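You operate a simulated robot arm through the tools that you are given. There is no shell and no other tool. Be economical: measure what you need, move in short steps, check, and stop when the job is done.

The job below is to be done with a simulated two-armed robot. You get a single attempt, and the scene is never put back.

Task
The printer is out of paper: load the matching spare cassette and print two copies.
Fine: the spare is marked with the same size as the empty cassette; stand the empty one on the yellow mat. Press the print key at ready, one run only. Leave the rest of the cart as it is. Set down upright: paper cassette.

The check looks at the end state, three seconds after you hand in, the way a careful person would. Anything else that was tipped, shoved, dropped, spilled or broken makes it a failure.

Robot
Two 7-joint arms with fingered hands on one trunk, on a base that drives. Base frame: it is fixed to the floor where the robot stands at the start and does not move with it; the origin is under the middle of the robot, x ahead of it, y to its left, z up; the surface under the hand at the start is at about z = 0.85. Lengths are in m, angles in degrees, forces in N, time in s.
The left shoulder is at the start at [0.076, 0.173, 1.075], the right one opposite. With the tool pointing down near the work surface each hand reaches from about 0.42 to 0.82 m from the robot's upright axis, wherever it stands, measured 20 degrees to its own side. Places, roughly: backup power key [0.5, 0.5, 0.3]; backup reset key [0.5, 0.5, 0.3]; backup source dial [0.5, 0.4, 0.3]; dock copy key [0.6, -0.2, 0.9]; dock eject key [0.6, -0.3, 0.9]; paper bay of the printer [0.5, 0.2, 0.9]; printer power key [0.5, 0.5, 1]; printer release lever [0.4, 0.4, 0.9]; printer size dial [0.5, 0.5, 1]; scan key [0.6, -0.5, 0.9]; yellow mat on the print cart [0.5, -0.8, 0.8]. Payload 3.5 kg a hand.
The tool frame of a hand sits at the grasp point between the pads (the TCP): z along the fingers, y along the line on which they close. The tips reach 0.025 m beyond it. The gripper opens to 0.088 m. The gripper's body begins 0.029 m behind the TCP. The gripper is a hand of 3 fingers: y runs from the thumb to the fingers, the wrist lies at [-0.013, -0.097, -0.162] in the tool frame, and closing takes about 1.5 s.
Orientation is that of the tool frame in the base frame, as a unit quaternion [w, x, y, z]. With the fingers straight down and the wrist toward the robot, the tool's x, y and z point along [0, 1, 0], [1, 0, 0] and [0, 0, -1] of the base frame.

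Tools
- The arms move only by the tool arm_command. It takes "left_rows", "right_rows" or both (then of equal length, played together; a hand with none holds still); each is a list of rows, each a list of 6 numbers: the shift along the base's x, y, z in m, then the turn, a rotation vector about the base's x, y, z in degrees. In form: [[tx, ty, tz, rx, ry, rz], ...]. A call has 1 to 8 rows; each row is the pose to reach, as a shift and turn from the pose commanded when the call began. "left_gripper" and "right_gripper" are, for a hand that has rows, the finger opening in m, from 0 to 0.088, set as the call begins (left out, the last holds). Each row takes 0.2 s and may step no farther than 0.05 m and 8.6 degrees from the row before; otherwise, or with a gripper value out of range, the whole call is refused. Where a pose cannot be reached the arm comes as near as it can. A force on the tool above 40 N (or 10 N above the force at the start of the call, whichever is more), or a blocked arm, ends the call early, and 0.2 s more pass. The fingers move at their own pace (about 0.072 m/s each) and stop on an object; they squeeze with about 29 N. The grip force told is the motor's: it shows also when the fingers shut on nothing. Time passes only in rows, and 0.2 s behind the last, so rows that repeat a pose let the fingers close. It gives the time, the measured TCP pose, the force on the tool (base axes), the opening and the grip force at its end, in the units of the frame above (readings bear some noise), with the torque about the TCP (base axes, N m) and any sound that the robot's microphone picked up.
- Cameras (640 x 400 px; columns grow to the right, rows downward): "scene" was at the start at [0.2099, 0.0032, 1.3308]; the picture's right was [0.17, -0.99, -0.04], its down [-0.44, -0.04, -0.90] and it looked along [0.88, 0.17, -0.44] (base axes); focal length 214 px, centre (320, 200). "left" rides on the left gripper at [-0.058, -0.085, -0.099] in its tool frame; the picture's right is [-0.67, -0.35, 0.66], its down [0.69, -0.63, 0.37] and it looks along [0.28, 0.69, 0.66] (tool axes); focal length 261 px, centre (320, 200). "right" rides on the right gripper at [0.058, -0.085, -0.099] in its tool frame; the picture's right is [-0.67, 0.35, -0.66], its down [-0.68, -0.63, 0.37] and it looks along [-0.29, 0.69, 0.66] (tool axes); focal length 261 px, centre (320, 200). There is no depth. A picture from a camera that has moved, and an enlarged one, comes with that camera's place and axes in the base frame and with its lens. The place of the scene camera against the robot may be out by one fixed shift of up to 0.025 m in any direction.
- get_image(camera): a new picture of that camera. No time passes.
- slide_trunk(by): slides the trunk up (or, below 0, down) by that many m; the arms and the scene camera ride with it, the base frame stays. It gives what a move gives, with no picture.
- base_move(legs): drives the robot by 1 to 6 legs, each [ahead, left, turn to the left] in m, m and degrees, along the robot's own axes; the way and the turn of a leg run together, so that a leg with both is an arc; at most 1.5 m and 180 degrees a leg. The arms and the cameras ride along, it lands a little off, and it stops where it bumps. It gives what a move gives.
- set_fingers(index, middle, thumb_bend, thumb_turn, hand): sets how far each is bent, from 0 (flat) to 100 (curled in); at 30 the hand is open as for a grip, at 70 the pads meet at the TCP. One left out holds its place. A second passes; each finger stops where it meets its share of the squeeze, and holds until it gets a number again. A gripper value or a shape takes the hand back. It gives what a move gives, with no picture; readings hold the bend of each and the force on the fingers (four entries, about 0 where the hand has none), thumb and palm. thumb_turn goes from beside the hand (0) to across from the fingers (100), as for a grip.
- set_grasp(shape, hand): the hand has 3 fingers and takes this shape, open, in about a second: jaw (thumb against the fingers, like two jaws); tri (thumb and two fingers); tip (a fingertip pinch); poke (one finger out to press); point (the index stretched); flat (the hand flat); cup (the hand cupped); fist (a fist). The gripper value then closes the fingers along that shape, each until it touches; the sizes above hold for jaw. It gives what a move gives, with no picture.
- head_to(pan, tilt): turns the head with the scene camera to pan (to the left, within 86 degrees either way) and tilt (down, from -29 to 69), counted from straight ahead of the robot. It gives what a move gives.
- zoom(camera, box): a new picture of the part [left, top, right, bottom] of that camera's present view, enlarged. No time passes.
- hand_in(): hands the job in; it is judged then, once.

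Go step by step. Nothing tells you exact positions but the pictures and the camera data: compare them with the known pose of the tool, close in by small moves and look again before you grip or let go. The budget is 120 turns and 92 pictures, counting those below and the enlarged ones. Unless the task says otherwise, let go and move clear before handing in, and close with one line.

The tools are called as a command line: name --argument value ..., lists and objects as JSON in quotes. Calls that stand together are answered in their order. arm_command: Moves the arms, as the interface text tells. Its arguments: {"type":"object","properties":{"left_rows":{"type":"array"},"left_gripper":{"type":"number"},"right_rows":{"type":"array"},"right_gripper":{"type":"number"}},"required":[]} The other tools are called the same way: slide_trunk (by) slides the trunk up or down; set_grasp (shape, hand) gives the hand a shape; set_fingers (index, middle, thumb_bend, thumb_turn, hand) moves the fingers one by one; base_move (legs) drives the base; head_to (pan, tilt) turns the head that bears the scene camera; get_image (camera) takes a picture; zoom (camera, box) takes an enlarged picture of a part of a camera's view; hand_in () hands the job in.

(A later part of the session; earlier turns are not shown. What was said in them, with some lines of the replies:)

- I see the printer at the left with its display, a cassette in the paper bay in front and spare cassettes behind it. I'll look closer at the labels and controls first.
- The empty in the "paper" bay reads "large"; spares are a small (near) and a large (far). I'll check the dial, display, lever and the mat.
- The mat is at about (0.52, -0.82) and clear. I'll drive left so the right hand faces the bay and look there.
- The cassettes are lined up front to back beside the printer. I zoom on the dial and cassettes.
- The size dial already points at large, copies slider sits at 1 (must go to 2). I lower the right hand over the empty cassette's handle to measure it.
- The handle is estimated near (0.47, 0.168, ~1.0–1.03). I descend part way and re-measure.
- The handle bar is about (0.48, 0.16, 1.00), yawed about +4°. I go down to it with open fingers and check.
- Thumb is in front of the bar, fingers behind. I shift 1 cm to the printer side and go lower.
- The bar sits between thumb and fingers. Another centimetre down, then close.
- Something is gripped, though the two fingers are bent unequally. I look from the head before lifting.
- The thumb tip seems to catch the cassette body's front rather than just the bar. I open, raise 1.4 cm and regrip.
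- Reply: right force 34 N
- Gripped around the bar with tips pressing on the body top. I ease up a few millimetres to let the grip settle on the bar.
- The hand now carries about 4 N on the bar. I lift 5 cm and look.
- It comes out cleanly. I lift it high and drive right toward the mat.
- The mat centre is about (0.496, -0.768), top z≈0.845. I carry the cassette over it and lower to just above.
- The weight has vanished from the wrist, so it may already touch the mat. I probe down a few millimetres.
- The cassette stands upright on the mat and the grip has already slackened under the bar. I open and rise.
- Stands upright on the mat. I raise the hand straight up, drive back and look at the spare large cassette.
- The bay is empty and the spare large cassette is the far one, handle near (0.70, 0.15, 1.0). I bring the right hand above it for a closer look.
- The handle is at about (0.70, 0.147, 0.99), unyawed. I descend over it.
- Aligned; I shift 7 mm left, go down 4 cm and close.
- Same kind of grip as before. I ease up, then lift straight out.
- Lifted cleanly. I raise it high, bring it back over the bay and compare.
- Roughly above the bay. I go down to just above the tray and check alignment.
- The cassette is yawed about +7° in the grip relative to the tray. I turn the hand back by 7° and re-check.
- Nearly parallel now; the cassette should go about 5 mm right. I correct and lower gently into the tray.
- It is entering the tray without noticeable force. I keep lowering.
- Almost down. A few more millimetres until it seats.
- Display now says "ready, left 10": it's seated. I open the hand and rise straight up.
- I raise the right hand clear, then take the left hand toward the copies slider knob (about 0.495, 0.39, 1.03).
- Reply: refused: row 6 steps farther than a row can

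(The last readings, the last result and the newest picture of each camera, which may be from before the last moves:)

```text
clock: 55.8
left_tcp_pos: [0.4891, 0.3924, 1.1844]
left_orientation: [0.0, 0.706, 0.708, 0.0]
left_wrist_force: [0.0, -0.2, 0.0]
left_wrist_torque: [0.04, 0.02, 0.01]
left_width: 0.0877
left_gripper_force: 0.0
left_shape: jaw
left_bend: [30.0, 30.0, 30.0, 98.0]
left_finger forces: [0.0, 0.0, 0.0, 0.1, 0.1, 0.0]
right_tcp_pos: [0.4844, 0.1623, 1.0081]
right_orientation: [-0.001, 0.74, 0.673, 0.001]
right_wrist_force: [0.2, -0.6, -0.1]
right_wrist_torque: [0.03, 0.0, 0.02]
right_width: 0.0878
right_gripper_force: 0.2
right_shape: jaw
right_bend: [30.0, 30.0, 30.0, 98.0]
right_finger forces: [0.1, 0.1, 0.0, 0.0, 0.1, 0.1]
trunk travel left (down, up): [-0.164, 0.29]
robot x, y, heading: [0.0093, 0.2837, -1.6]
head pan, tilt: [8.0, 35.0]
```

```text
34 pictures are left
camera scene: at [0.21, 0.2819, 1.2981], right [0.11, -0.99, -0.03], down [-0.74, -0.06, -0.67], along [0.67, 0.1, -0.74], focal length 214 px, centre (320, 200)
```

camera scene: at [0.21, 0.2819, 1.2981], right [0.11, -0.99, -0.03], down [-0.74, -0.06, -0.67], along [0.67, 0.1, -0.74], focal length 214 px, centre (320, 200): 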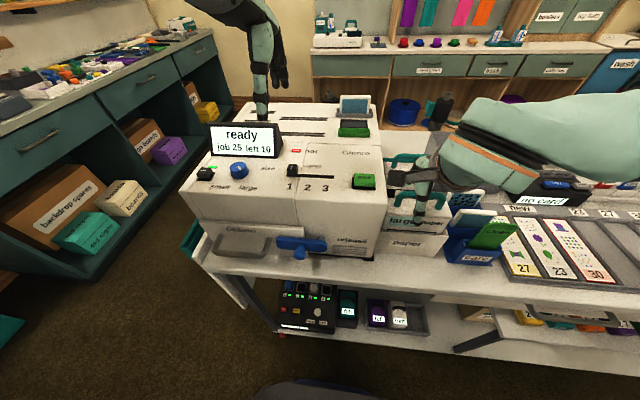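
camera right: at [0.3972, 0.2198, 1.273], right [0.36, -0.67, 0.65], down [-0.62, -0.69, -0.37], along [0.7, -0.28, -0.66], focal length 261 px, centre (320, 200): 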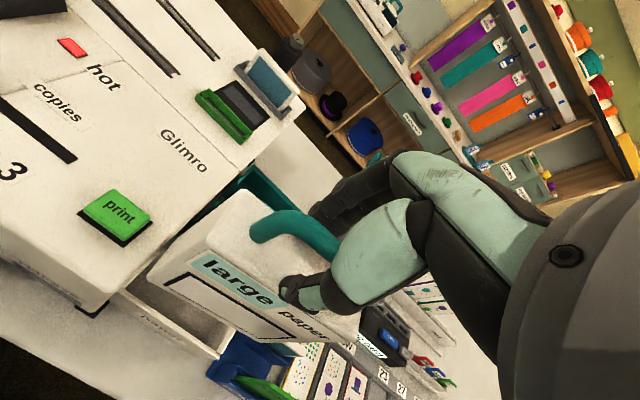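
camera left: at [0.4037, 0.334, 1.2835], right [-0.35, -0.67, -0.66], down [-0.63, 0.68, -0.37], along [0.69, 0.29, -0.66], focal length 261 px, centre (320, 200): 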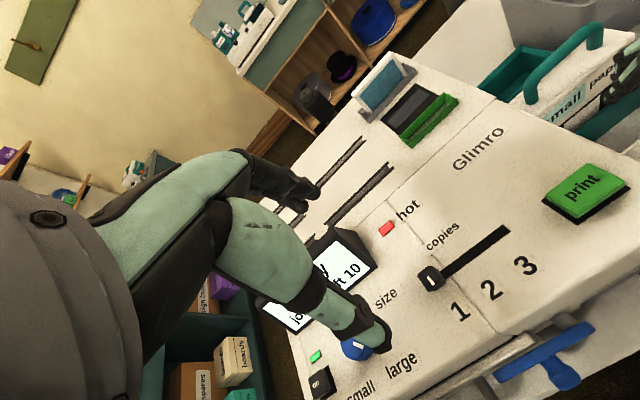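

Knob top is at about (0.482, 0.381, 1.05); stops are 0.030 m apart. First the right hand up clear, and a closer look at the space near the display.

arm_command --right_rows '[[0, 0, 0.03, 0, 0, 0], [0, 0, 0.06, 0, 0, 0], [0, 0, 0.1, 0, 0, 0], [0, 0, 0.14, 0, 0, 0], [0, -0.02, 0.18, 0, 0, 0], [0, -0.05, 0.2, 0, 0, 0], [-0.01, -0.09, 0.2, 0, 0, 0], [-0.01, -0.12, 0.2, 0, 0, 0]]'

zoom --camera "scene" --box '[180, 100, 440, 270]'

zoom --camera "left" --box '[240, 180, 540, 390]'

```text
clock: 57.6
left_tcp_pos: [0.4886, 0.3908, 1.1837]
left_orientation: [-0.001, 0.707, 0.707, 0.0]
left_wrist_force: [-0.2, 0.6, 0.3]
left_wrist_torque: [0.01, -0.01, -0.01]
left_width: 0.0874
left_gripper_force: 0.0
left_shape: jaw
left_bend: [30.0, 30.0, 30.0, 98.0]
left_finger forces: [0.0, 0.0, 0.0, 0.0, 0.0, 0.0]
right_tcp_pos: [0.4769, 0.0425, 1.2048]
right_orientation: [-0.001, 0.74, 0.673, 0.001]
right_wrist_force: [0.5, 0.1, 0.1]
right_wrist_torque: [0.02, -0.03, -0.02]
right_width: 0.0876
right_gripper_force: 0.1
right_shape: jaw
right_bend: [30.0, 30.0, 30.0, 98.0]
right_finger forces: [0.0, 0.0, 0.1, 0.0, 0.1, 0.0]
trunk travel left (down, up): [-0.164, 0.29]
robot x, y, heading: [0.01, 0.2879, -1.4]
head pan, tilt: [8.0, 35.0]
```

```text
2.35 times, centred on (310, 185) of scene
camera zoom: at [0.2098, 0.2811, 1.2982], right [0.11, -0.99, -0.03], down [-0.74, -0.06, -0.67], along [0.67, 0.1, -0.74], focal length 505 px, centre (344, 235)
```

zoom: 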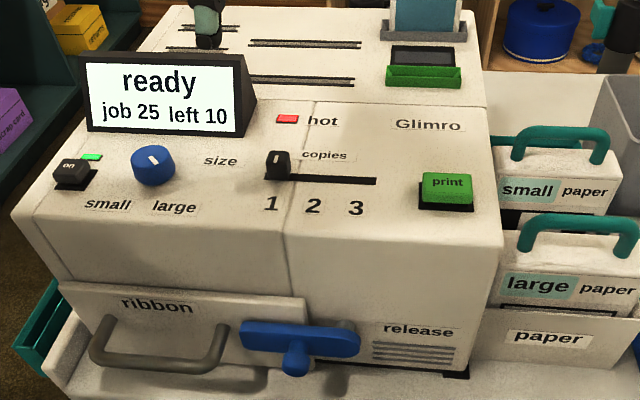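

```text
1.90 times, centred on (390, 285) of left
camera zoom: at [0.4035, 0.3331, 1.2835], right [-0.35, -0.67, -0.66], down [-0.63, 0.68, -0.37], along [0.69, 0.29, -0.66], focal length 496 px, centre (187, 38)
```

zoom: 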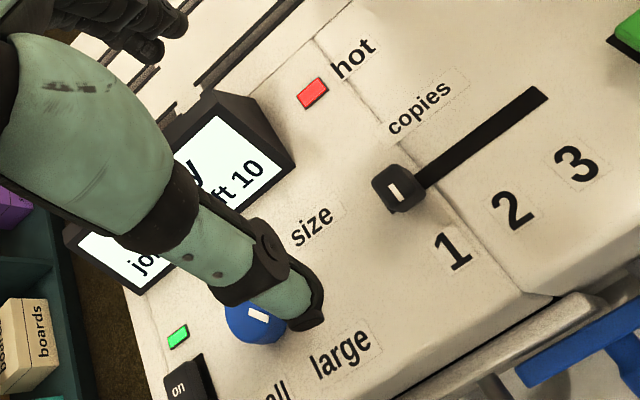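

There's about 2.5 cm between knob and display. I come in offset slightly to the right with a narrower opening.

arm_command --left_rows '[[-0.004, -0.01, -0.02, 0, 0, 0], [-0.007, -0.017, -0.05, 0, 0, 0], [-0.007, -0.017, -0.085, 0, 0, 0], [-0.007, -0.017, -0.1, 0, 0, 0], [-0.007, -0.017, -0.1, 0, 0, 0]]' --left_gripper 0.055

get_image --camera "left"

zoom --camera "scene" --box '[200, 100, 400, 240]'

```text
clock: 58.8
left_tcp_pos: [0.4833, 0.3733, 1.0839]
left_orientation: [0.0, 0.707, 0.708, 0.0]
left_wrist_force: [-0.6, -0.1, 0.6]
left_wrist_torque: [-0.01, 0.0, 0.02]
left_width: 0.0553
left_gripper_force: 0.1
left_shape: jaw
left_bend: [28.0, 39.0, 63.0, 100.0]
left_finger forces: [0.0, 0.1, 0.0, 0.1, 0.0, 0.0]
right_tcp_pos: [0.4778, 0.0433, 1.2052]
right_orientation: [-0.001, 0.74, 0.673, 0.0]
right_wrist_force: [0.5, 0.4, -0.2]
right_wrist_torque: [0.0, -0.04, -0.03]
right_width: 0.0876
right_gripper_force: 0.1
right_shape: jaw
right_bend: [30.0, 30.0, 30.0, 98.0]
right_finger forces: [0.1, 0.1, 0.0, 0.1, 0.0, 0.0]
trunk travel left (down, up): [-0.164, 0.29]
robot x, y, heading: [0.0152, 0.2844, -1.3]
head pan, tilt: [8.0, 35.0]
```

```text
31 pictures are left
camera left: at [0.3985, 0.3148, 1.1837], right [-0.35, -0.67, -0.66], down [-0.63, 0.68, -0.37], along [0.69, 0.29, -0.66], focal length 261 px, centre (320, 200)
```

left: 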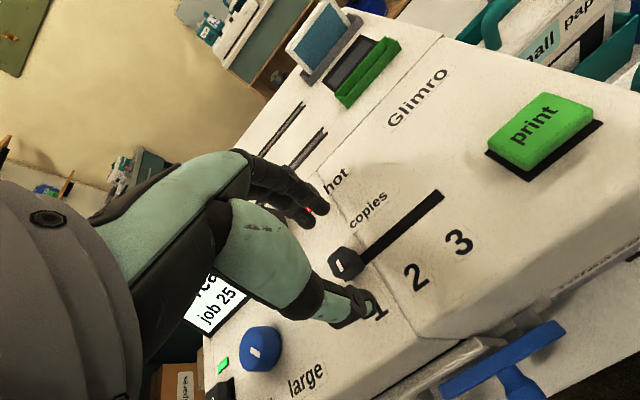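

```text
2.86 times, centred on (300, 170) of scene
camera zoom: at [0.2098, 0.282, 1.2982], right [0.11, -0.99, -0.03], down [-0.74, -0.06, -0.67], along [0.67, 0.1, -0.74], focal length 613 px, centre (377, 286)
```

zoom: 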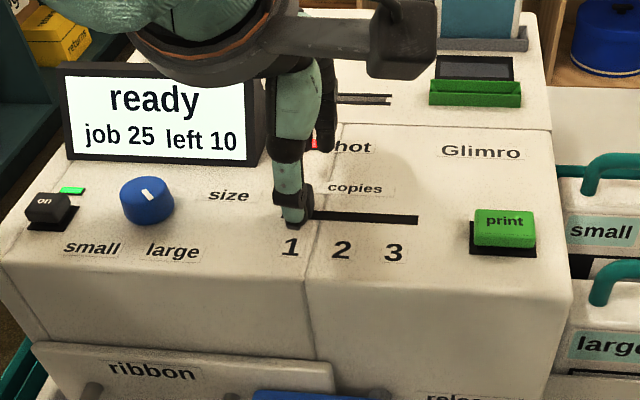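

The knob lies right between thumb and fingers. I lower until the tips straddle it.

arm_command --left_rows '[[0, 0.001, -0.01, 0, 0, 0], [0, 0.001, -0.02, 0, 0, 0], [0, 0.001, -0.028, 0, 0, 0], [0, 0.001, -0.028, 0, 0, 0]]'

zoom --camera "left" --box '[230, 160, 430, 340]'

```text
clock: 59.9
left_tcp_pos: [0.487, 0.3735, 1.0606]
left_orientation: [0.008, 0.706, 0.708, 0.003]
left_wrist_force: [0.6, 1.0, 32.2]
left_wrist_torque: [-0.03, 1.07, -0.02]
left_width: 0.0533
left_gripper_force: 0.1
left_shape: jaw
left_bend: [28.0, 40.0, 66.0, 100.0]
left_finger forces: [0.0, 2.2, 0.0, 0.0, 29.5, 0.0]
right_tcp_pos: [0.4765, 0.043, 1.2072]
right_orientation: [0.0, 0.739, 0.673, 0.001]
right_wrist_force: [1.1, 0.0, -0.1]
right_wrist_torque: [0.0, 0.04, -0.04]
right_width: 0.0877
right_gripper_force: 0.1
right_shape: jaw
right_bend: [30.0, 30.0, 30.0, 98.0]
right_finger forces: [0.0, 0.0, 0.0, 0.0, 0.1, 0.0]
trunk travel left (down, up): [-0.164, 0.29]
robot x, y, heading: [0.0119, 0.2879, -1.6]
head pan, tilt: [8.0, 35.0]
stopped in row 4 (left hand): the force on the tool passed its limit at 44 N (the readings are from after the stop); the commanded pose is now the measured one
```

```text
2.22 times, centred on (330, 250) of left
camera zoom: at [0.3986, 0.3153, 1.1588], right [-0.34, -0.68, -0.66], down [-0.63, 0.68, -0.38], along [0.7, 0.28, -0.65], focal length 579 px, centre (298, 89)
```

zoom: 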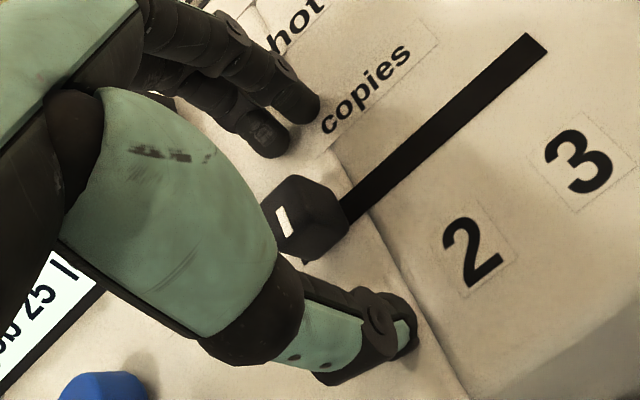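

The thumb tip met the panel; I back off 4 mm, centre on the knob and close on it.

arm_command --left_rows '[[0, 0, 0.005, 0, 0, 0], [-0.003, 0.007, 0.005, 0, 0, 0], [-0.003, 0.007, 0.005, 0, 0, 0]]'

arm_command --left_rows '[[0, 0, 0, 0, 0, 0], [0, 0, 0, 0, 0, 0], [0, 0, 0, 0, 0, 0], [0, 0, 0, 0, 0, 0], [0, 0, 0, 0, 0, 0], [0, 0, 0, 0, 0, 0]]' --left_gripper 0

zoom --camera "left" --box '[230, 160, 430, 340]'

```text
clock: 60.7
left_tcp_pos: [0.4828, 0.3814, 1.0616]
left_orientation: [0.003, 0.707, 0.708, 0.002]
left_wrist_force: [0.5, 0.2, -0.4]
left_wrist_torque: [0.01, -0.02, -0.02]
left_width: 0.055
left_gripper_force: 0.1
left_shape: jaw
left_bend: [28.0, 39.0, 63.0, 100.0]
left_finger forces: [0.0, 0.0, 0.0, 0.0, 0.0, 0.0]
right_tcp_pos: [0.476, 0.0436, 1.206]
right_orientation: [-0.001, 0.739, 0.674, 0.0]
right_wrist_force: [-0.8, 0.0, 0.2]
right_wrist_torque: [-0.04, 0.03, 0.02]
right_width: 0.0875
right_gripper_force: 0.0
right_shape: jaw
right_bend: [30.0, 30.0, 30.0, 98.0]
right_finger forces: [0.0, 0.0, 0.0, 0.0, 0.0, 0.0]
trunk travel left (down, up): [-0.164, 0.29]
robot x, y, heading: [0.0102, 0.2876, -1.3]
head pan, tilt: [8.0, 35.0]
```

```text
clock: 62.1
left_tcp_pos: [0.4823, 0.3811, 1.0621]
left_orientation: [0.003, 0.706, 0.708, 0.001]
left_wrist_force: [-1.6, 0.3, -4.4]
left_wrist_torque: [0.0, 0.04, 0.02]
left_width: 0.0106
left_gripper_force: 29.2
left_shape: jaw
left_bend: [73.0, 63.0, 74.0, 100.0]
left_finger forces: [16.7, 7.6, 0.0, 0.0, 26.3, 0.0]
right_tcp_pos: [0.4769, 0.0438, 1.2062]
right_orientation: [-0.002, 0.74, 0.673, 0.0]
right_wrist_force: [0.3, 0.3, 0.4]
right_wrist_torque: [0.0, -0.03, 0.01]
right_width: 0.0876
right_gripper_force: 0.0
right_shape: jaw
right_bend: [30.0, 30.0, 30.0, 98.0]
right_finger forces: [0.1, 0.1, 0.1, 0.1, 0.0, 0.0]
trunk travel left (down, up): [-0.164, 0.29]
robot x, y, heading: [0.0112, 0.2874, -1.7]
head pan, tilt: [8.0, 35.0]
```

```text
2.22 times, centred on (330, 250) of left
camera zoom: at [0.3965, 0.3232, 1.1611], right [-0.34, -0.67, -0.66], down [-0.63, 0.68, -0.37], along [0.7, 0.28, -0.66], focal length 579 px, centre (298, 89)
```

zoom: 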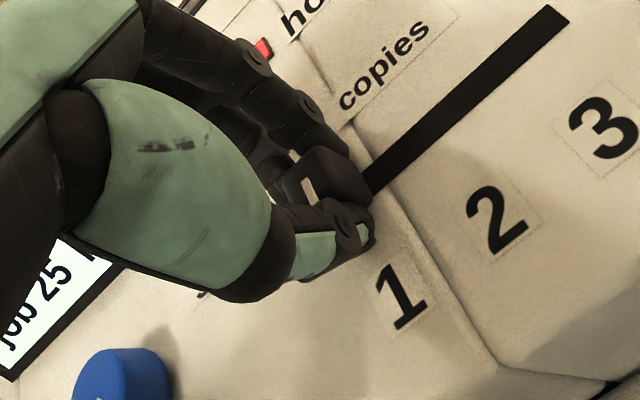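

The knob is pinched. I slide it 3 cm toward "2".

arm_command --left_rows '[[0, -0.008, 0, 0, 0, 0], [0, -0.016, 0, 0, 0, 0], [0, -0.024, 0, 0, 0, 0], [0, -0.03, 0, 0, 0, 0], [0, -0.03, 0, 0, 0, 0]]'

zoom --camera "left" --box '[230, 140, 430, 340]'

zoom --camera "scene" --box '[200, 100, 400, 240]'

```text
clock: 63.3
left_tcp_pos: [0.4817, 0.3511, 1.0616]
left_orientation: [0.004, 0.706, 0.709, 0.002]
left_wrist_force: [-0.2, 1.7, 0.1]
left_wrist_torque: [0.04, 0.0, 0.05]
left_width: 0.0105
left_gripper_force: 29.3
left_shape: jaw
left_bend: [73.0, 63.0, 74.0, 100.0]
left_finger forces: [19.1, 8.2, 0.0, 0.1, 26.1, 0.0]
right_tcp_pos: [0.4779, 0.0433, 1.2063]
right_orientation: [-0.001, 0.739, 0.674, 0.001]
right_wrist_force: [-0.7, 0.7, -0.6]
right_wrist_torque: [-0.01, -0.02, -0.02]
right_width: 0.0876
right_gripper_force: 0.0
right_shape: jaw
right_bend: [30.0, 30.0, 30.0, 98.0]
right_finger forces: [0.1, 0.0, 0.1, 0.0, 0.0, 0.0]
trunk travel left (down, up): [-0.164, 0.29]
robot x, y, heading: [0.0156, 0.2861, -1.7]
head pan, tilt: [8.0, 35.0]
```

```text
2.00 times, centred on (330, 240) of left
camera zoom: at [0.3963, 0.2927, 1.1607], right [-0.34, -0.67, -0.66], down [-0.63, 0.68, -0.37], along [0.7, 0.28, -0.66], focal length 521 px, centre (300, 120)
```

zoom: 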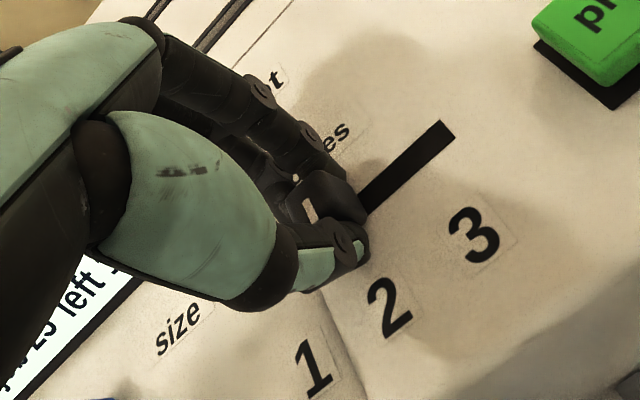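

```text
2.86 times, centred on (300, 170) of scene
camera zoom: at [0.2101, 0.2823, 1.2981], right [0.11, -0.99, -0.03], down [-0.74, -0.06, -0.67], along [0.67, 0.1, -0.74], focal length 613 px, centre (377, 286)
```

zoom: 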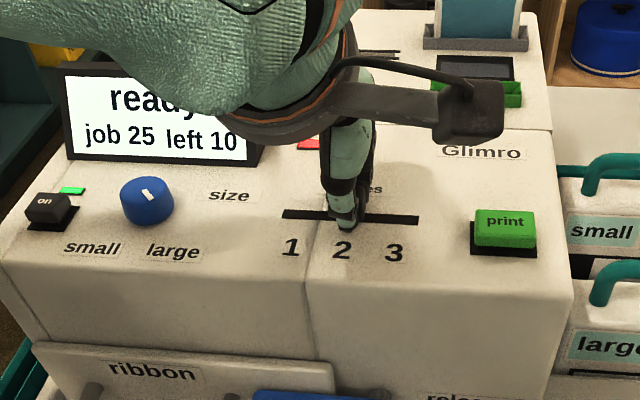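

The knob sits relative to "2" as it did to "1". I release and rise.

arm_command --left_rows '[[0, 0, 0, 0, 0, 0], [0, 0, 0.001, 0, 0, 0], [0, 0, 0.001, 0, 0, 0], [0, 0, 0.002, 0, 0, 0], [0, 0, 0.02, 0, 0, 0], [0, 0, 0.05, 0, 0, 0], [0, 0, 0.09, 0, 0, 0]]' --left_gripper 0.055

set_grasp --hand "left" --shape "poke"

get_image --camera "left"

zoom --camera "scene" --box '[200, 80, 400, 240]'

```text
clock: 64.9
left_tcp_pos: [0.481, 0.3531, 1.1565]
left_orientation: [0.004, 0.706, 0.708, 0.001]
left_wrist_force: [-0.1, -0.2, 0.2]
left_wrist_torque: [-0.01, 0.01, 0.03]
left_width: 0.0546
left_gripper_force: 0.0
left_shape: jaw
left_bend: [29.0, 40.0, 63.0, 100.0]
left_finger forces: [0.0, 0.0, 0.0, 0.0, 0.0, 0.0]
right_tcp_pos: [0.4766, 0.0423, 1.2068]
right_orientation: [0.0, 0.739, 0.673, 0.001]
right_wrist_force: [-0.3, 0.6, -0.1]
right_wrist_torque: [0.01, -0.02, 0.03]
right_width: 0.0878
right_gripper_force: 0.0
right_shape: jaw
right_bend: [30.0, 30.0, 30.0, 98.0]
right_finger forces: [0.0, 0.1, 0.0, 0.1, 0.0, 0.1]
trunk travel left (down, up): [-0.164, 0.29]
robot x, y, heading: [0.0124, 0.2847, -1.5]
head pan, tilt: [8.0, 35.0]
```

```text
clock: 65.8
left_tcp_pos: [0.482, 0.3548, 1.1553]
left_orientation: [0.003, 0.707, 0.708, 0.002]
left_wrist_force: [0.1, -0.8, 0.0]
left_wrist_torque: [0.04, -0.01, -0.05]
left_width: 0.0
left_gripper_force: 0.0
left_shape: poke
left_bend: [70.0, 70.0, 100.0, 100.0]
left_finger forces: [0.1, 0.1, 0.0, 0.1, 0.1, 0.0]
right_tcp_pos: [0.4775, 0.0432, 1.2061]
right_orientation: [-0.002, 0.74, 0.673, 0.0]
right_wrist_force: [-0.1, -1.0, -0.6]
right_wrist_torque: [0.05, -0.02, -0.02]
right_width: 0.0875
right_gripper_force: 0.1
right_shape: jaw
right_bend: [30.0, 30.0, 30.0, 98.0]
right_finger forces: [0.1, 0.0, 0.0, 0.0, 0.0, 0.0]
trunk travel left (down, up): [-0.164, 0.29]
robot x, y, heading: [0.0141, 0.2852, -1.2]
head pan, tilt: [8.0, 35.0]
```

```text
25 pictures are left
camera left: at [0.3959, 0.2955, 1.2537], right [-0.34, -0.67, -0.66], down [-0.63, 0.68, -0.37], along [0.7, 0.28, -0.66], focal length 261 px, centre (320, 200)
```

left: 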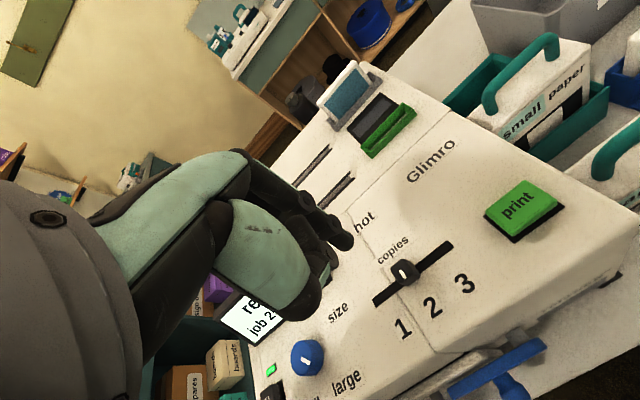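

```text
2.50 times, centred on (300, 160) of scene
camera zoom: at [0.21, 0.282, 1.2981], right [0.11, -0.99, -0.03], down [-0.74, -0.06, -0.67], along [0.67, 0.1, -0.74], focal length 536 px, centre (370, 300)
```

zoom: 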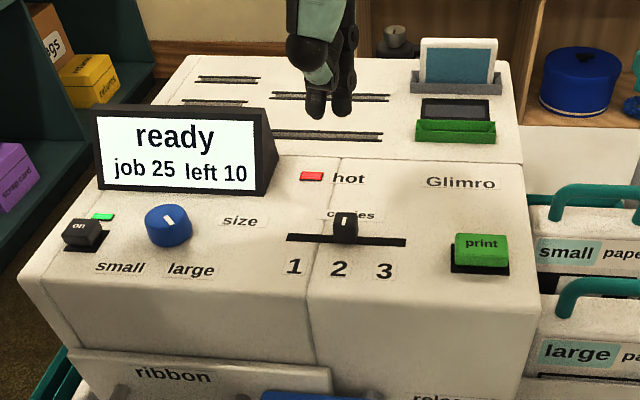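

Copies is at 2 and the display says ready. I move the poking hand above the print key (about 0.466, 0.26, 1.055).

arm_command --left_rows '[[-0.006, -0.03, 0, 0, 0, 0], [-0.012, -0.06, 0, 0, 0, 0], [-0.018, -0.095, -0.01, 0, 0, 0], [-0.018, -0.095, -0.045, 0, 0, 0], [-0.018, -0.095, -0.045, 0, 0, 0]]'

get_image --camera "left"

zoom --camera "scene" --box '[280, 110, 420, 220]'

```text
clock: 67.0
left_tcp_pos: [0.4647, 0.2553, 1.1074]
left_orientation: [0.005, 0.706, 0.708, 0.002]
left_wrist_force: [-0.2, 0.1, 1.0]
left_wrist_torque: [0.0, 0.02, -0.02]
left_width: 0.0
left_gripper_force: 0.1
left_shape: poke
left_bend: [70.0, 70.0, 100.0, 100.0]
left_finger forces: [0.0, 0.0, 0.0, 0.0, 0.0, 0.0]
right_tcp_pos: [0.4767, 0.0427, 1.2073]
right_orientation: [-0.001, 0.74, 0.673, 0.0]
right_wrist_force: [-0.4, -0.5, 0.7]
right_wrist_torque: [0.01, 0.01, -0.02]
right_width: 0.0875
right_gripper_force: 0.0
right_shape: jaw
right_bend: [30.0, 30.0, 30.0, 98.0]
right_finger forces: [0.1, 0.0, 0.0, 0.1, 0.1, 0.1]
trunk travel left (down, up): [-0.164, 0.29]
robot x, y, heading: [0.0104, 0.2862, -1.5]
head pan, tilt: [8.0, 35.0]
```

```text
23 pictures are left
camera left: at [0.3789, 0.1981, 1.2076], right [-0.34, -0.67, -0.66], down [-0.63, 0.68, -0.37], along [0.7, 0.28, -0.66], focal length 261 px, centre (320, 200)
```

left: 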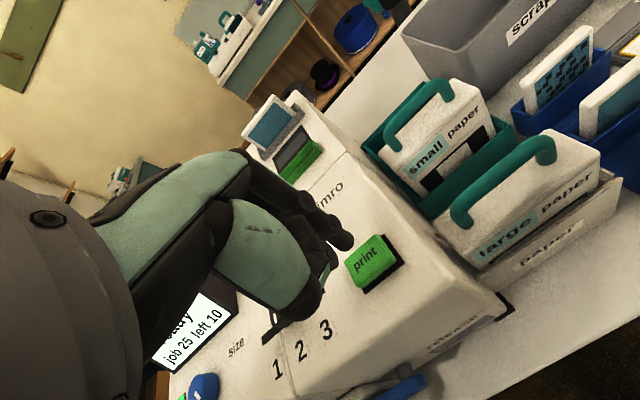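

```text
3.64 times, centred on (350, 165) of scene
camera zoom: at [0.2096, 0.282, 1.2982], right [0.11, -0.99, -0.03], down [-0.74, -0.06, -0.67], along [0.67, 0.1, -0.74], focal length 780 px, centre (211, 327)
```

zoom: 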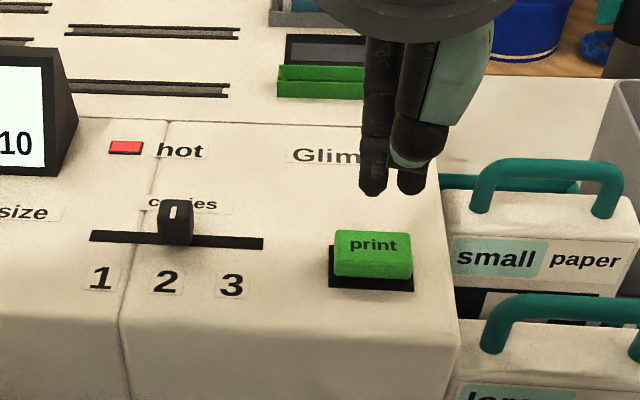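

Fingertips line up over the key. I lower onto it in small steps.

arm_command --left_rows '[[0, 0, -0.01, 0, 0, 0], [0, 0, -0.018, 0, 0, 0], [0, 0, -0.024, 0, 0, 0], [0, 0, -0.028, 0, 0, 0]]'

zoom --camera "scene" --box '[200, 110, 420, 240]'

```text
clock: 68.0
left_tcp_pos: [0.4655, 0.2569, 1.0784]
left_orientation: [0.005, 0.706, 0.708, 0.001]
left_wrist_force: [0.1, 0.2, 0.5]
left_wrist_torque: [0.02, -0.03, -0.02]
left_width: 0.0
left_gripper_force: 0.1
left_shape: poke
left_bend: [70.0, 70.0, 100.0, 100.0]
left_finger forces: [0.1, 0.1, 0.0, 0.0, 0.1, 0.0]
right_tcp_pos: [0.4773, 0.0434, 1.2057]
right_orientation: [0.0, 0.74, 0.673, -0.001]
right_wrist_force: [0.7, -0.8, 0.7]
right_wrist_torque: [-0.02, -0.02, 0.01]
right_width: 0.0879
right_gripper_force: 0.1
right_shape: jaw
right_bend: [30.0, 30.0, 30.0, 98.0]
right_finger forces: [0.1, 0.0, 0.0, 0.1, 0.0, 0.0]
trunk travel left (down, up): [-0.164, 0.29]
robot x, y, heading: [0.013, 0.2879, -1.5]
head pan, tilt: [8.0, 35.0]
```

```text
2.91 times, centred on (310, 175) of scene
camera zoom: at [0.2101, 0.2819, 1.2981], right [0.11, -0.99, -0.03], down [-0.74, -0.06, -0.67], along [0.67, 0.1, -0.74], focal length 624 px, centre (349, 273)
```

zoom: 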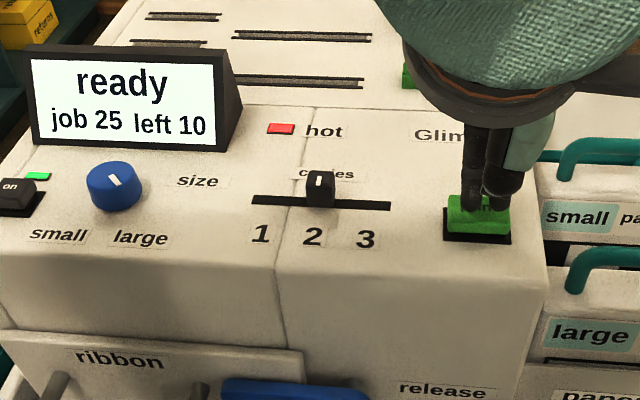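

Over the key, still no contact. I press on down.

arm_command --left_rows '[[0, 0.004, -0.003, 0, 0, 0], [0, 0.004, -0.007, 0, 0, 0], [0, 0.004, -0.011, 0, 0, 0], [0, 0.004, -0.015, 0, 0, 0], [0, 0.004, -0.019, 0, 0, 0]]'

zoom --camera "scene" --box '[200, 110, 420, 240]'

```text
clock: 69.1
left_tcp_pos: [0.4656, 0.2599, 1.0693]
left_orientation: [0.012, 0.706, 0.708, 0.005]
left_wrist_force: [-0.5, 2.5, 22.7]
left_wrist_torque: [0.09, 0.0, -0.02]
left_width: 0.0
left_gripper_force: 0.0
left_shape: poke
left_bend: [70.0, 70.0, 100.0, 100.0]
left_finger forces: [11.7, 10.2, 0.0, 0.1, 0.0, 0.1]
right_tcp_pos: [0.4758, 0.0424, 1.206]
right_orientation: [0.0, 0.739, 0.673, 0.0]
right_wrist_force: [1.1, 0.3, -0.2]
right_wrist_torque: [0.0, -0.02, -0.01]
right_width: 0.0876
right_gripper_force: 0.1
right_shape: jaw
right_bend: [30.0, 30.0, 30.0, 98.0]
right_finger forces: [0.0, 0.1, 0.0, 0.1, 0.0, 0.0]
trunk travel left (down, up): [-0.164, 0.29]
robot x, y, heading: [0.0141, 0.2902, -1.2]
head pan, tilt: [8.0, 35.0]
heard: click
stopped in row 5 (left hand): the force on the tool passed its limit at 46 N (the readings are from after the stop); the commanded pose is now the measured one
```

```text
2.91 times, centred on (310, 175) of scene
camera zoom: at [0.2084, 0.2825, 1.2985], right [0.11, -0.99, -0.03], down [-0.74, -0.06, -0.67], along [0.67, 0.1, -0.74], focal length 624 px, centre (349, 273)
```

zoom: 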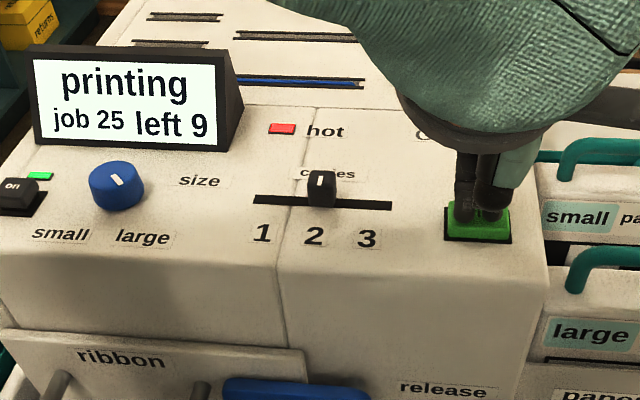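

It clicked and the display reads "printing, left 9". I lift the hand straight up and wait for the run.

arm_command --left_rows '[[0, 0, 0.02, 0, 0, 0], [0, 0, 0.05, 0, 0, 0], [0, 0, 0.09, 0, 0, 0], [0, 0, 0.13, 0, 0, 0], [-0.02, 0, 0.17, 0, 0, 0], [-0.04, 0, 0.2, 0, 0, 0], [-0.04, 0, 0.2, 0, 0, 0], [-0.04, 0, 0.2, 0, 0, 0]]'

get_image --camera "scene"

```text
clock: 70.9
left_tcp_pos: [0.4223, 0.2611, 1.2664]
left_orientation: [0.01, 0.706, 0.708, 0.004]
left_wrist_force: [0.3, 0.1, -0.7]
left_wrist_torque: [0.02, 0.02, 0.0]
left_width: 0.0
left_gripper_force: 0.0
left_shape: poke
left_bend: [70.0, 70.0, 100.0, 100.0]
left_finger forces: [0.1, 0.1, 0.1, 0.0, 0.0, 0.1]
right_tcp_pos: [0.4773, 0.042, 1.207]
right_orientation: [-0.002, 0.74, 0.673, 0.0]
right_wrist_force: [0.4, -0.5, -0.3]
right_wrist_torque: [-0.01, 0.04, 0.02]
right_width: 0.0877
right_gripper_force: 0.1
right_shape: jaw
right_bend: [30.0, 30.0, 30.0, 98.0]
right_finger forces: [0.0, 0.0, 0.0, 0.0, 0.0, 0.0]
trunk travel left (down, up): [-0.164, 0.29]
robot x, y, heading: [0.0136, 0.2878, -1.5]
head pan, tilt: [8.0, 35.0]
```

```text
19 pictures are left
camera scene: at [0.2098, 0.282, 1.2982], right [0.11, -0.99, -0.03], down [-0.74, -0.06, -0.67], along [0.67, 0.1, -0.74], focal length 214 px, centre (320, 200)
```

scene: 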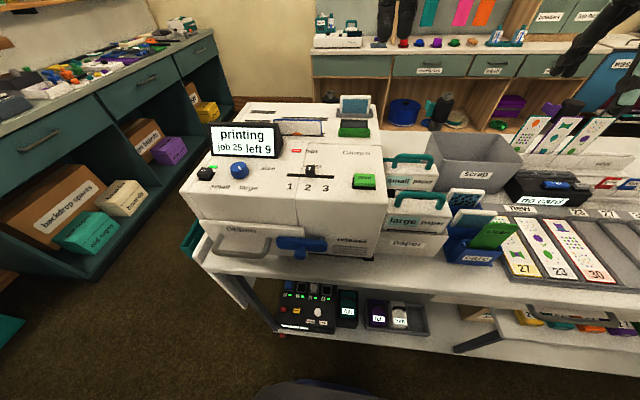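

Still printing. I wait with both hands still, then check display and the mat.

arm_command --left_rows '[[0, 0, 0, 0, 0, 0], [0, 0, 0, 0, 0, 0], [0, 0, 0, 0, 0, 0], [0, 0, 0, 0, 0, 0], [0, 0, 0, 0, 0, 0], [0, 0, 0, 0, 0, 0], [0, 0, 0, 0, 0, 0], [0, 0, 0, 0, 0, 0]]'

arm_command --left_rows '[[0, 0, 0, 0, 0, 0], [0, 0, 0, 0, 0, 0], [0, 0, 0, 0, 0, 0], [0, 0, 0, 0, 0, 0], [0, 0, 0, 0, 0, 0], [0, 0, 0, 0, 0, 0], [0, 0, 0, 0, 0, 0], [0, 0, 0, 0, 0, 0]]'

zoom --camera "scene" --box '[180, 80, 460, 270]'

```text
clock: 72.7
left_tcp_pos: [0.4225, 0.262, 1.2658]
left_orientation: [0.01, 0.706, 0.708, 0.004]
left_wrist_force: [-0.1, 0.0, -0.6]
left_wrist_torque: [0.01, -0.02, -0.03]
left_width: 0.0
left_gripper_force: 0.1
left_shape: poke
left_bend: [70.0, 70.0, 100.0, 100.0]
left_finger forces: [0.0, 0.1, 0.0, 0.1, 0.0, 0.1]
right_tcp_pos: [0.4763, 0.0435, 1.2065]
right_orientation: [-0.001, 0.74, 0.673, 0.0]
right_wrist_force: [0.1, 0.3, -0.5]
right_wrist_torque: [-0.01, 0.04, 0.01]
right_width: 0.0877
right_gripper_force: 0.1
right_shape: jaw
right_bend: [30.0, 30.0, 30.0, 98.0]
right_finger forces: [0.0, 0.0, 0.0, 0.0, 0.1, 0.0]
trunk travel left (down, up): [-0.164, 0.29]
robot x, y, heading: [0.0138, 0.2857, -1.1]
head pan, tilt: [8.0, 35.0]
```

```text
clock: 74.5
left_tcp_pos: [0.423, 0.2604, 1.2658]
left_orientation: [0.01, 0.705, 0.709, 0.003]
left_wrist_force: [0.7, 0.6, 0.1]
left_wrist_torque: [0.02, 0.02, 0.04]
left_width: 0.0001
left_gripper_force: 0.1
left_shape: poke
left_bend: [70.0, 70.0, 100.0, 100.0]
left_finger forces: [0.0, 0.0, 0.0, 0.0, 0.0, 0.0]
right_tcp_pos: [0.4765, 0.043, 1.2063]
right_orientation: [0.0, 0.739, 0.674, 0.001]
right_wrist_force: [0.5, -0.3, 0.3]
right_wrist_torque: [0.0, -0.01, -0.04]
right_width: 0.0878
right_gripper_force: 0.1
right_shape: jaw
right_bend: [30.0, 30.0, 30.0, 98.0]
right_finger forces: [0.0, 0.0, 0.1, 0.0, 0.0, 0.0]
trunk travel left (down, up): [-0.164, 0.29]
robot x, y, heading: [0.0132, 0.2874, -1.5]
head pan, tilt: [8.0, 35.0]
```

```text
2.11 times, centred on (320, 175) of scene
camera zoom: at [0.2101, 0.282, 1.2981], right [0.11, -0.99, -0.03], down [-0.74, -0.06, -0.67], along [0.67, 0.1, -0.74], focal length 452 px, centre (320, 253)
```

zoom: 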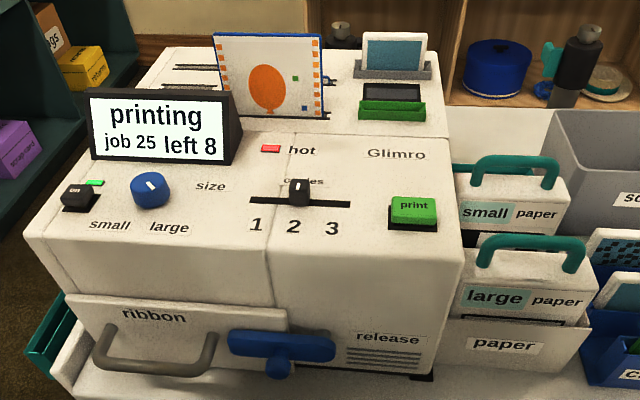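

One card is out and the second is printing ("left 8"). I wait longer.

arm_command --left_rows '[[0, 0, 0, 0, 0, 0], [0, 0, 0, 0, 0, 0], [0, 0, 0, 0, 0, 0], [0, 0, 0, 0, 0, 0], [0, 0, 0, 0, 0, 0], [0, 0, 0, 0, 0, 0], [0, 0, 0, 0, 0, 0], [0, 0, 0, 0, 0, 0]]'

arm_command --left_rows '[[0, 0, 0, 0, 0, 0], [0, 0, 0, 0, 0, 0], [0, 0, 0, 0, 0, 0], [0, 0, 0, 0, 0, 0], [0, 0, 0, 0, 0, 0], [0, 0, 0, 0, 0, 0], [0, 0, 0, 0, 0, 0], [0, 0, 0, 0, 0, 0]]'

arm_command --left_rows '[[0, 0, 0, 0, 0, 0], [0, 0, 0, 0, 0, 0], [0, 0, 0, 0, 0, 0], [0, 0, 0, 0, 0, 0], [0, 0, 0, 0, 0, 0], [0, 0, 0, 0, 0, 0], [0, 0, 0, 0, 0, 0], [0, 0, 0, 0, 0, 0]]'

zoom --camera "scene" --box '[180, 80, 460, 270]'

head_to --pan -45 --tilt 25

get_image --camera "scene"

```text
clock: 76.3
left_tcp_pos: [0.4228, 0.2614, 1.2658]
left_orientation: [0.01, 0.706, 0.709, 0.004]
left_wrist_force: [-0.2, -0.1, -0.1]
left_wrist_torque: [-0.01, -0.03, -0.02]
left_width: 0.0
left_gripper_force: 0.0
left_shape: poke
left_bend: [70.0, 70.0, 100.0, 100.0]
left_finger forces: [0.0, 0.0, 0.1, 0.1, 0.0, 0.0]
right_tcp_pos: [0.4779, 0.0433, 1.2055]
right_orientation: [-0.002, 0.74, 0.673, 0.0]
right_wrist_force: [1.1, 0.1, 0.4]
right_wrist_torque: [0.02, 0.02, 0.02]
right_width: 0.0875
right_gripper_force: 0.0
right_shape: jaw
right_bend: [30.0, 30.0, 30.0, 98.0]
right_finger forces: [0.1, 0.1, 0.1, 0.1, 0.1, 0.1]
trunk travel left (down, up): [-0.164, 0.29]
robot x, y, heading: [0.0116, 0.2876, -1.6]
head pan, tilt: [8.0, 35.0]
```

```text
clock: 78.1
left_tcp_pos: [0.4229, 0.2602, 1.265]
left_orientation: [0.009, 0.706, 0.708, 0.004]
left_wrist_force: [0.0, -0.6, 0.2]
left_wrist_torque: [-0.01, 0.02, 0.02]
left_width: 0.0
left_gripper_force: 0.0
left_shape: poke
left_bend: [70.0, 70.0, 100.0, 100.0]
left_finger forces: [0.1, 0.1, 0.0, 0.0, 0.1, 0.0]
right_tcp_pos: [0.4772, 0.0419, 1.2059]
right_orientation: [-0.001, 0.74, 0.673, 0.0]
right_wrist_force: [-0.2, 0.3, -0.8]
right_wrist_torque: [0.02, 0.02, -0.02]
right_width: 0.0875
right_gripper_force: 0.1
right_shape: jaw
right_bend: [30.0, 30.0, 30.0, 98.0]
right_finger forces: [0.1, 0.0, 0.0, 0.0, 0.1, 0.1]
trunk travel left (down, up): [-0.164, 0.29]
robot x, y, heading: [0.0126, 0.2865, -1.2]
head pan, tilt: [8.0, 35.0]
```

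```text
clock: 79.9
left_tcp_pos: [0.423, 0.2602, 1.2651]
left_orientation: [0.01, 0.706, 0.708, 0.004]
left_wrist_force: [0.4, 0.4, 0.8]
left_wrist_torque: [0.02, -0.04, 0.02]
left_width: 0.0
left_gripper_force: 0.1
left_shape: poke
left_bend: [70.0, 70.0, 100.0, 100.0]
left_finger forces: [0.0, 0.0, 0.0, 0.1, 0.1, 0.0]
right_tcp_pos: [0.4761, 0.0429, 1.2073]
right_orientation: [-0.001, 0.74, 0.673, 0.001]
right_wrist_force: [-0.5, -0.4, 0.2]
right_wrist_torque: [0.01, 0.0, 0.03]
right_width: 0.0877
right_gripper_force: 0.1
right_shape: jaw
right_bend: [30.0, 30.0, 30.0, 98.0]
right_finger forces: [0.1, 0.1, 0.2, 0.1, 0.0, 0.1]
trunk travel left (down, up): [-0.164, 0.29]
robot x, y, heading: [0.0139, 0.2914, -1.4]
head pan, tilt: [8.0, 35.0]
```

```text
2.11 times, centred on (320, 175) of scene
camera zoom: at [0.2101, 0.282, 1.2981], right [0.11, -0.99, -0.03], down [-0.74, -0.06, -0.67], along [0.67, 0.1, -0.74], focal length 452 px, centre (320, 253)
```

zoom: 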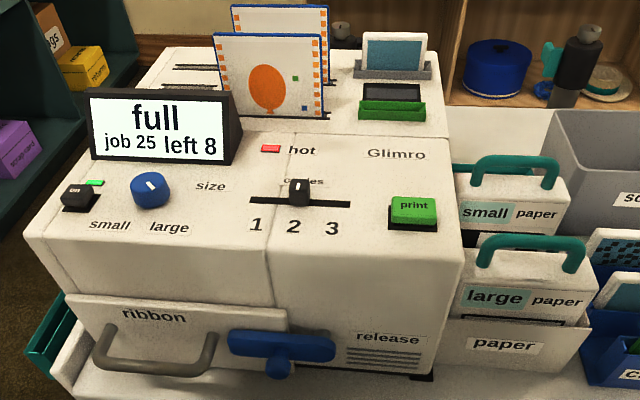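

```text
clock: 81.1
left_tcp_pos: [0.4233, 0.2603, 1.2644]
left_orientation: [0.01, 0.706, 0.708, 0.004]
left_wrist_force: [0.3, 0.6, 0.2]
left_wrist_torque: [0.02, 0.01, 0.0]
left_width: 0.0
left_gripper_force: 0.0
left_shape: poke
left_bend: [70.0, 70.0, 100.0, 100.0]
left_finger forces: [0.0, 0.1, 0.0, 0.1, 0.1, 0.2]
right_tcp_pos: [0.4778, 0.0436, 1.2061]
right_orientation: [-0.001, 0.74, 0.673, 0.0]
right_wrist_force: [-0.3, 0.4, 0.5]
right_wrist_torque: [-0.01, -0.01, 0.0]
right_width: 0.0873
right_gripper_force: 0.2
right_shape: jaw
right_bend: [30.0, 30.0, 30.0, 98.0]
right_finger forces: [0.1, 0.0, 0.1, 0.0, 0.0, 0.1]
trunk travel left (down, up): [-0.164, 0.29]
robot x, y, heading: [0.0114, 0.2879, -1.5]
head pan, tilt: [-45.0, 25.0]
```

```text
16 pictures are left
camera scene: at [0.1902, 0.2051, 1.3184], right [-0.71, -0.69, 0.16], down [-0.48, 0.31, -0.82], along [0.52, -0.65, -0.55], focal length 214 px, centre (320, 200)
```

scene: 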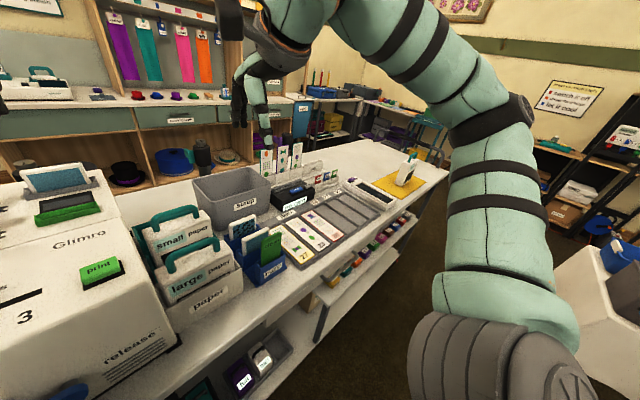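

Two prints stand in the output slots, the run is over (the display says "full, left 8"). The full large cassette is in the bay, the empty one stands upright on the yellow mat, and both hands are clear.

hand_in

```text
The job is handed in.
```

I loaded the full large cassette and printed two copies in one run. The empty cassette is upright on the yellow mat, and the job is handed in.
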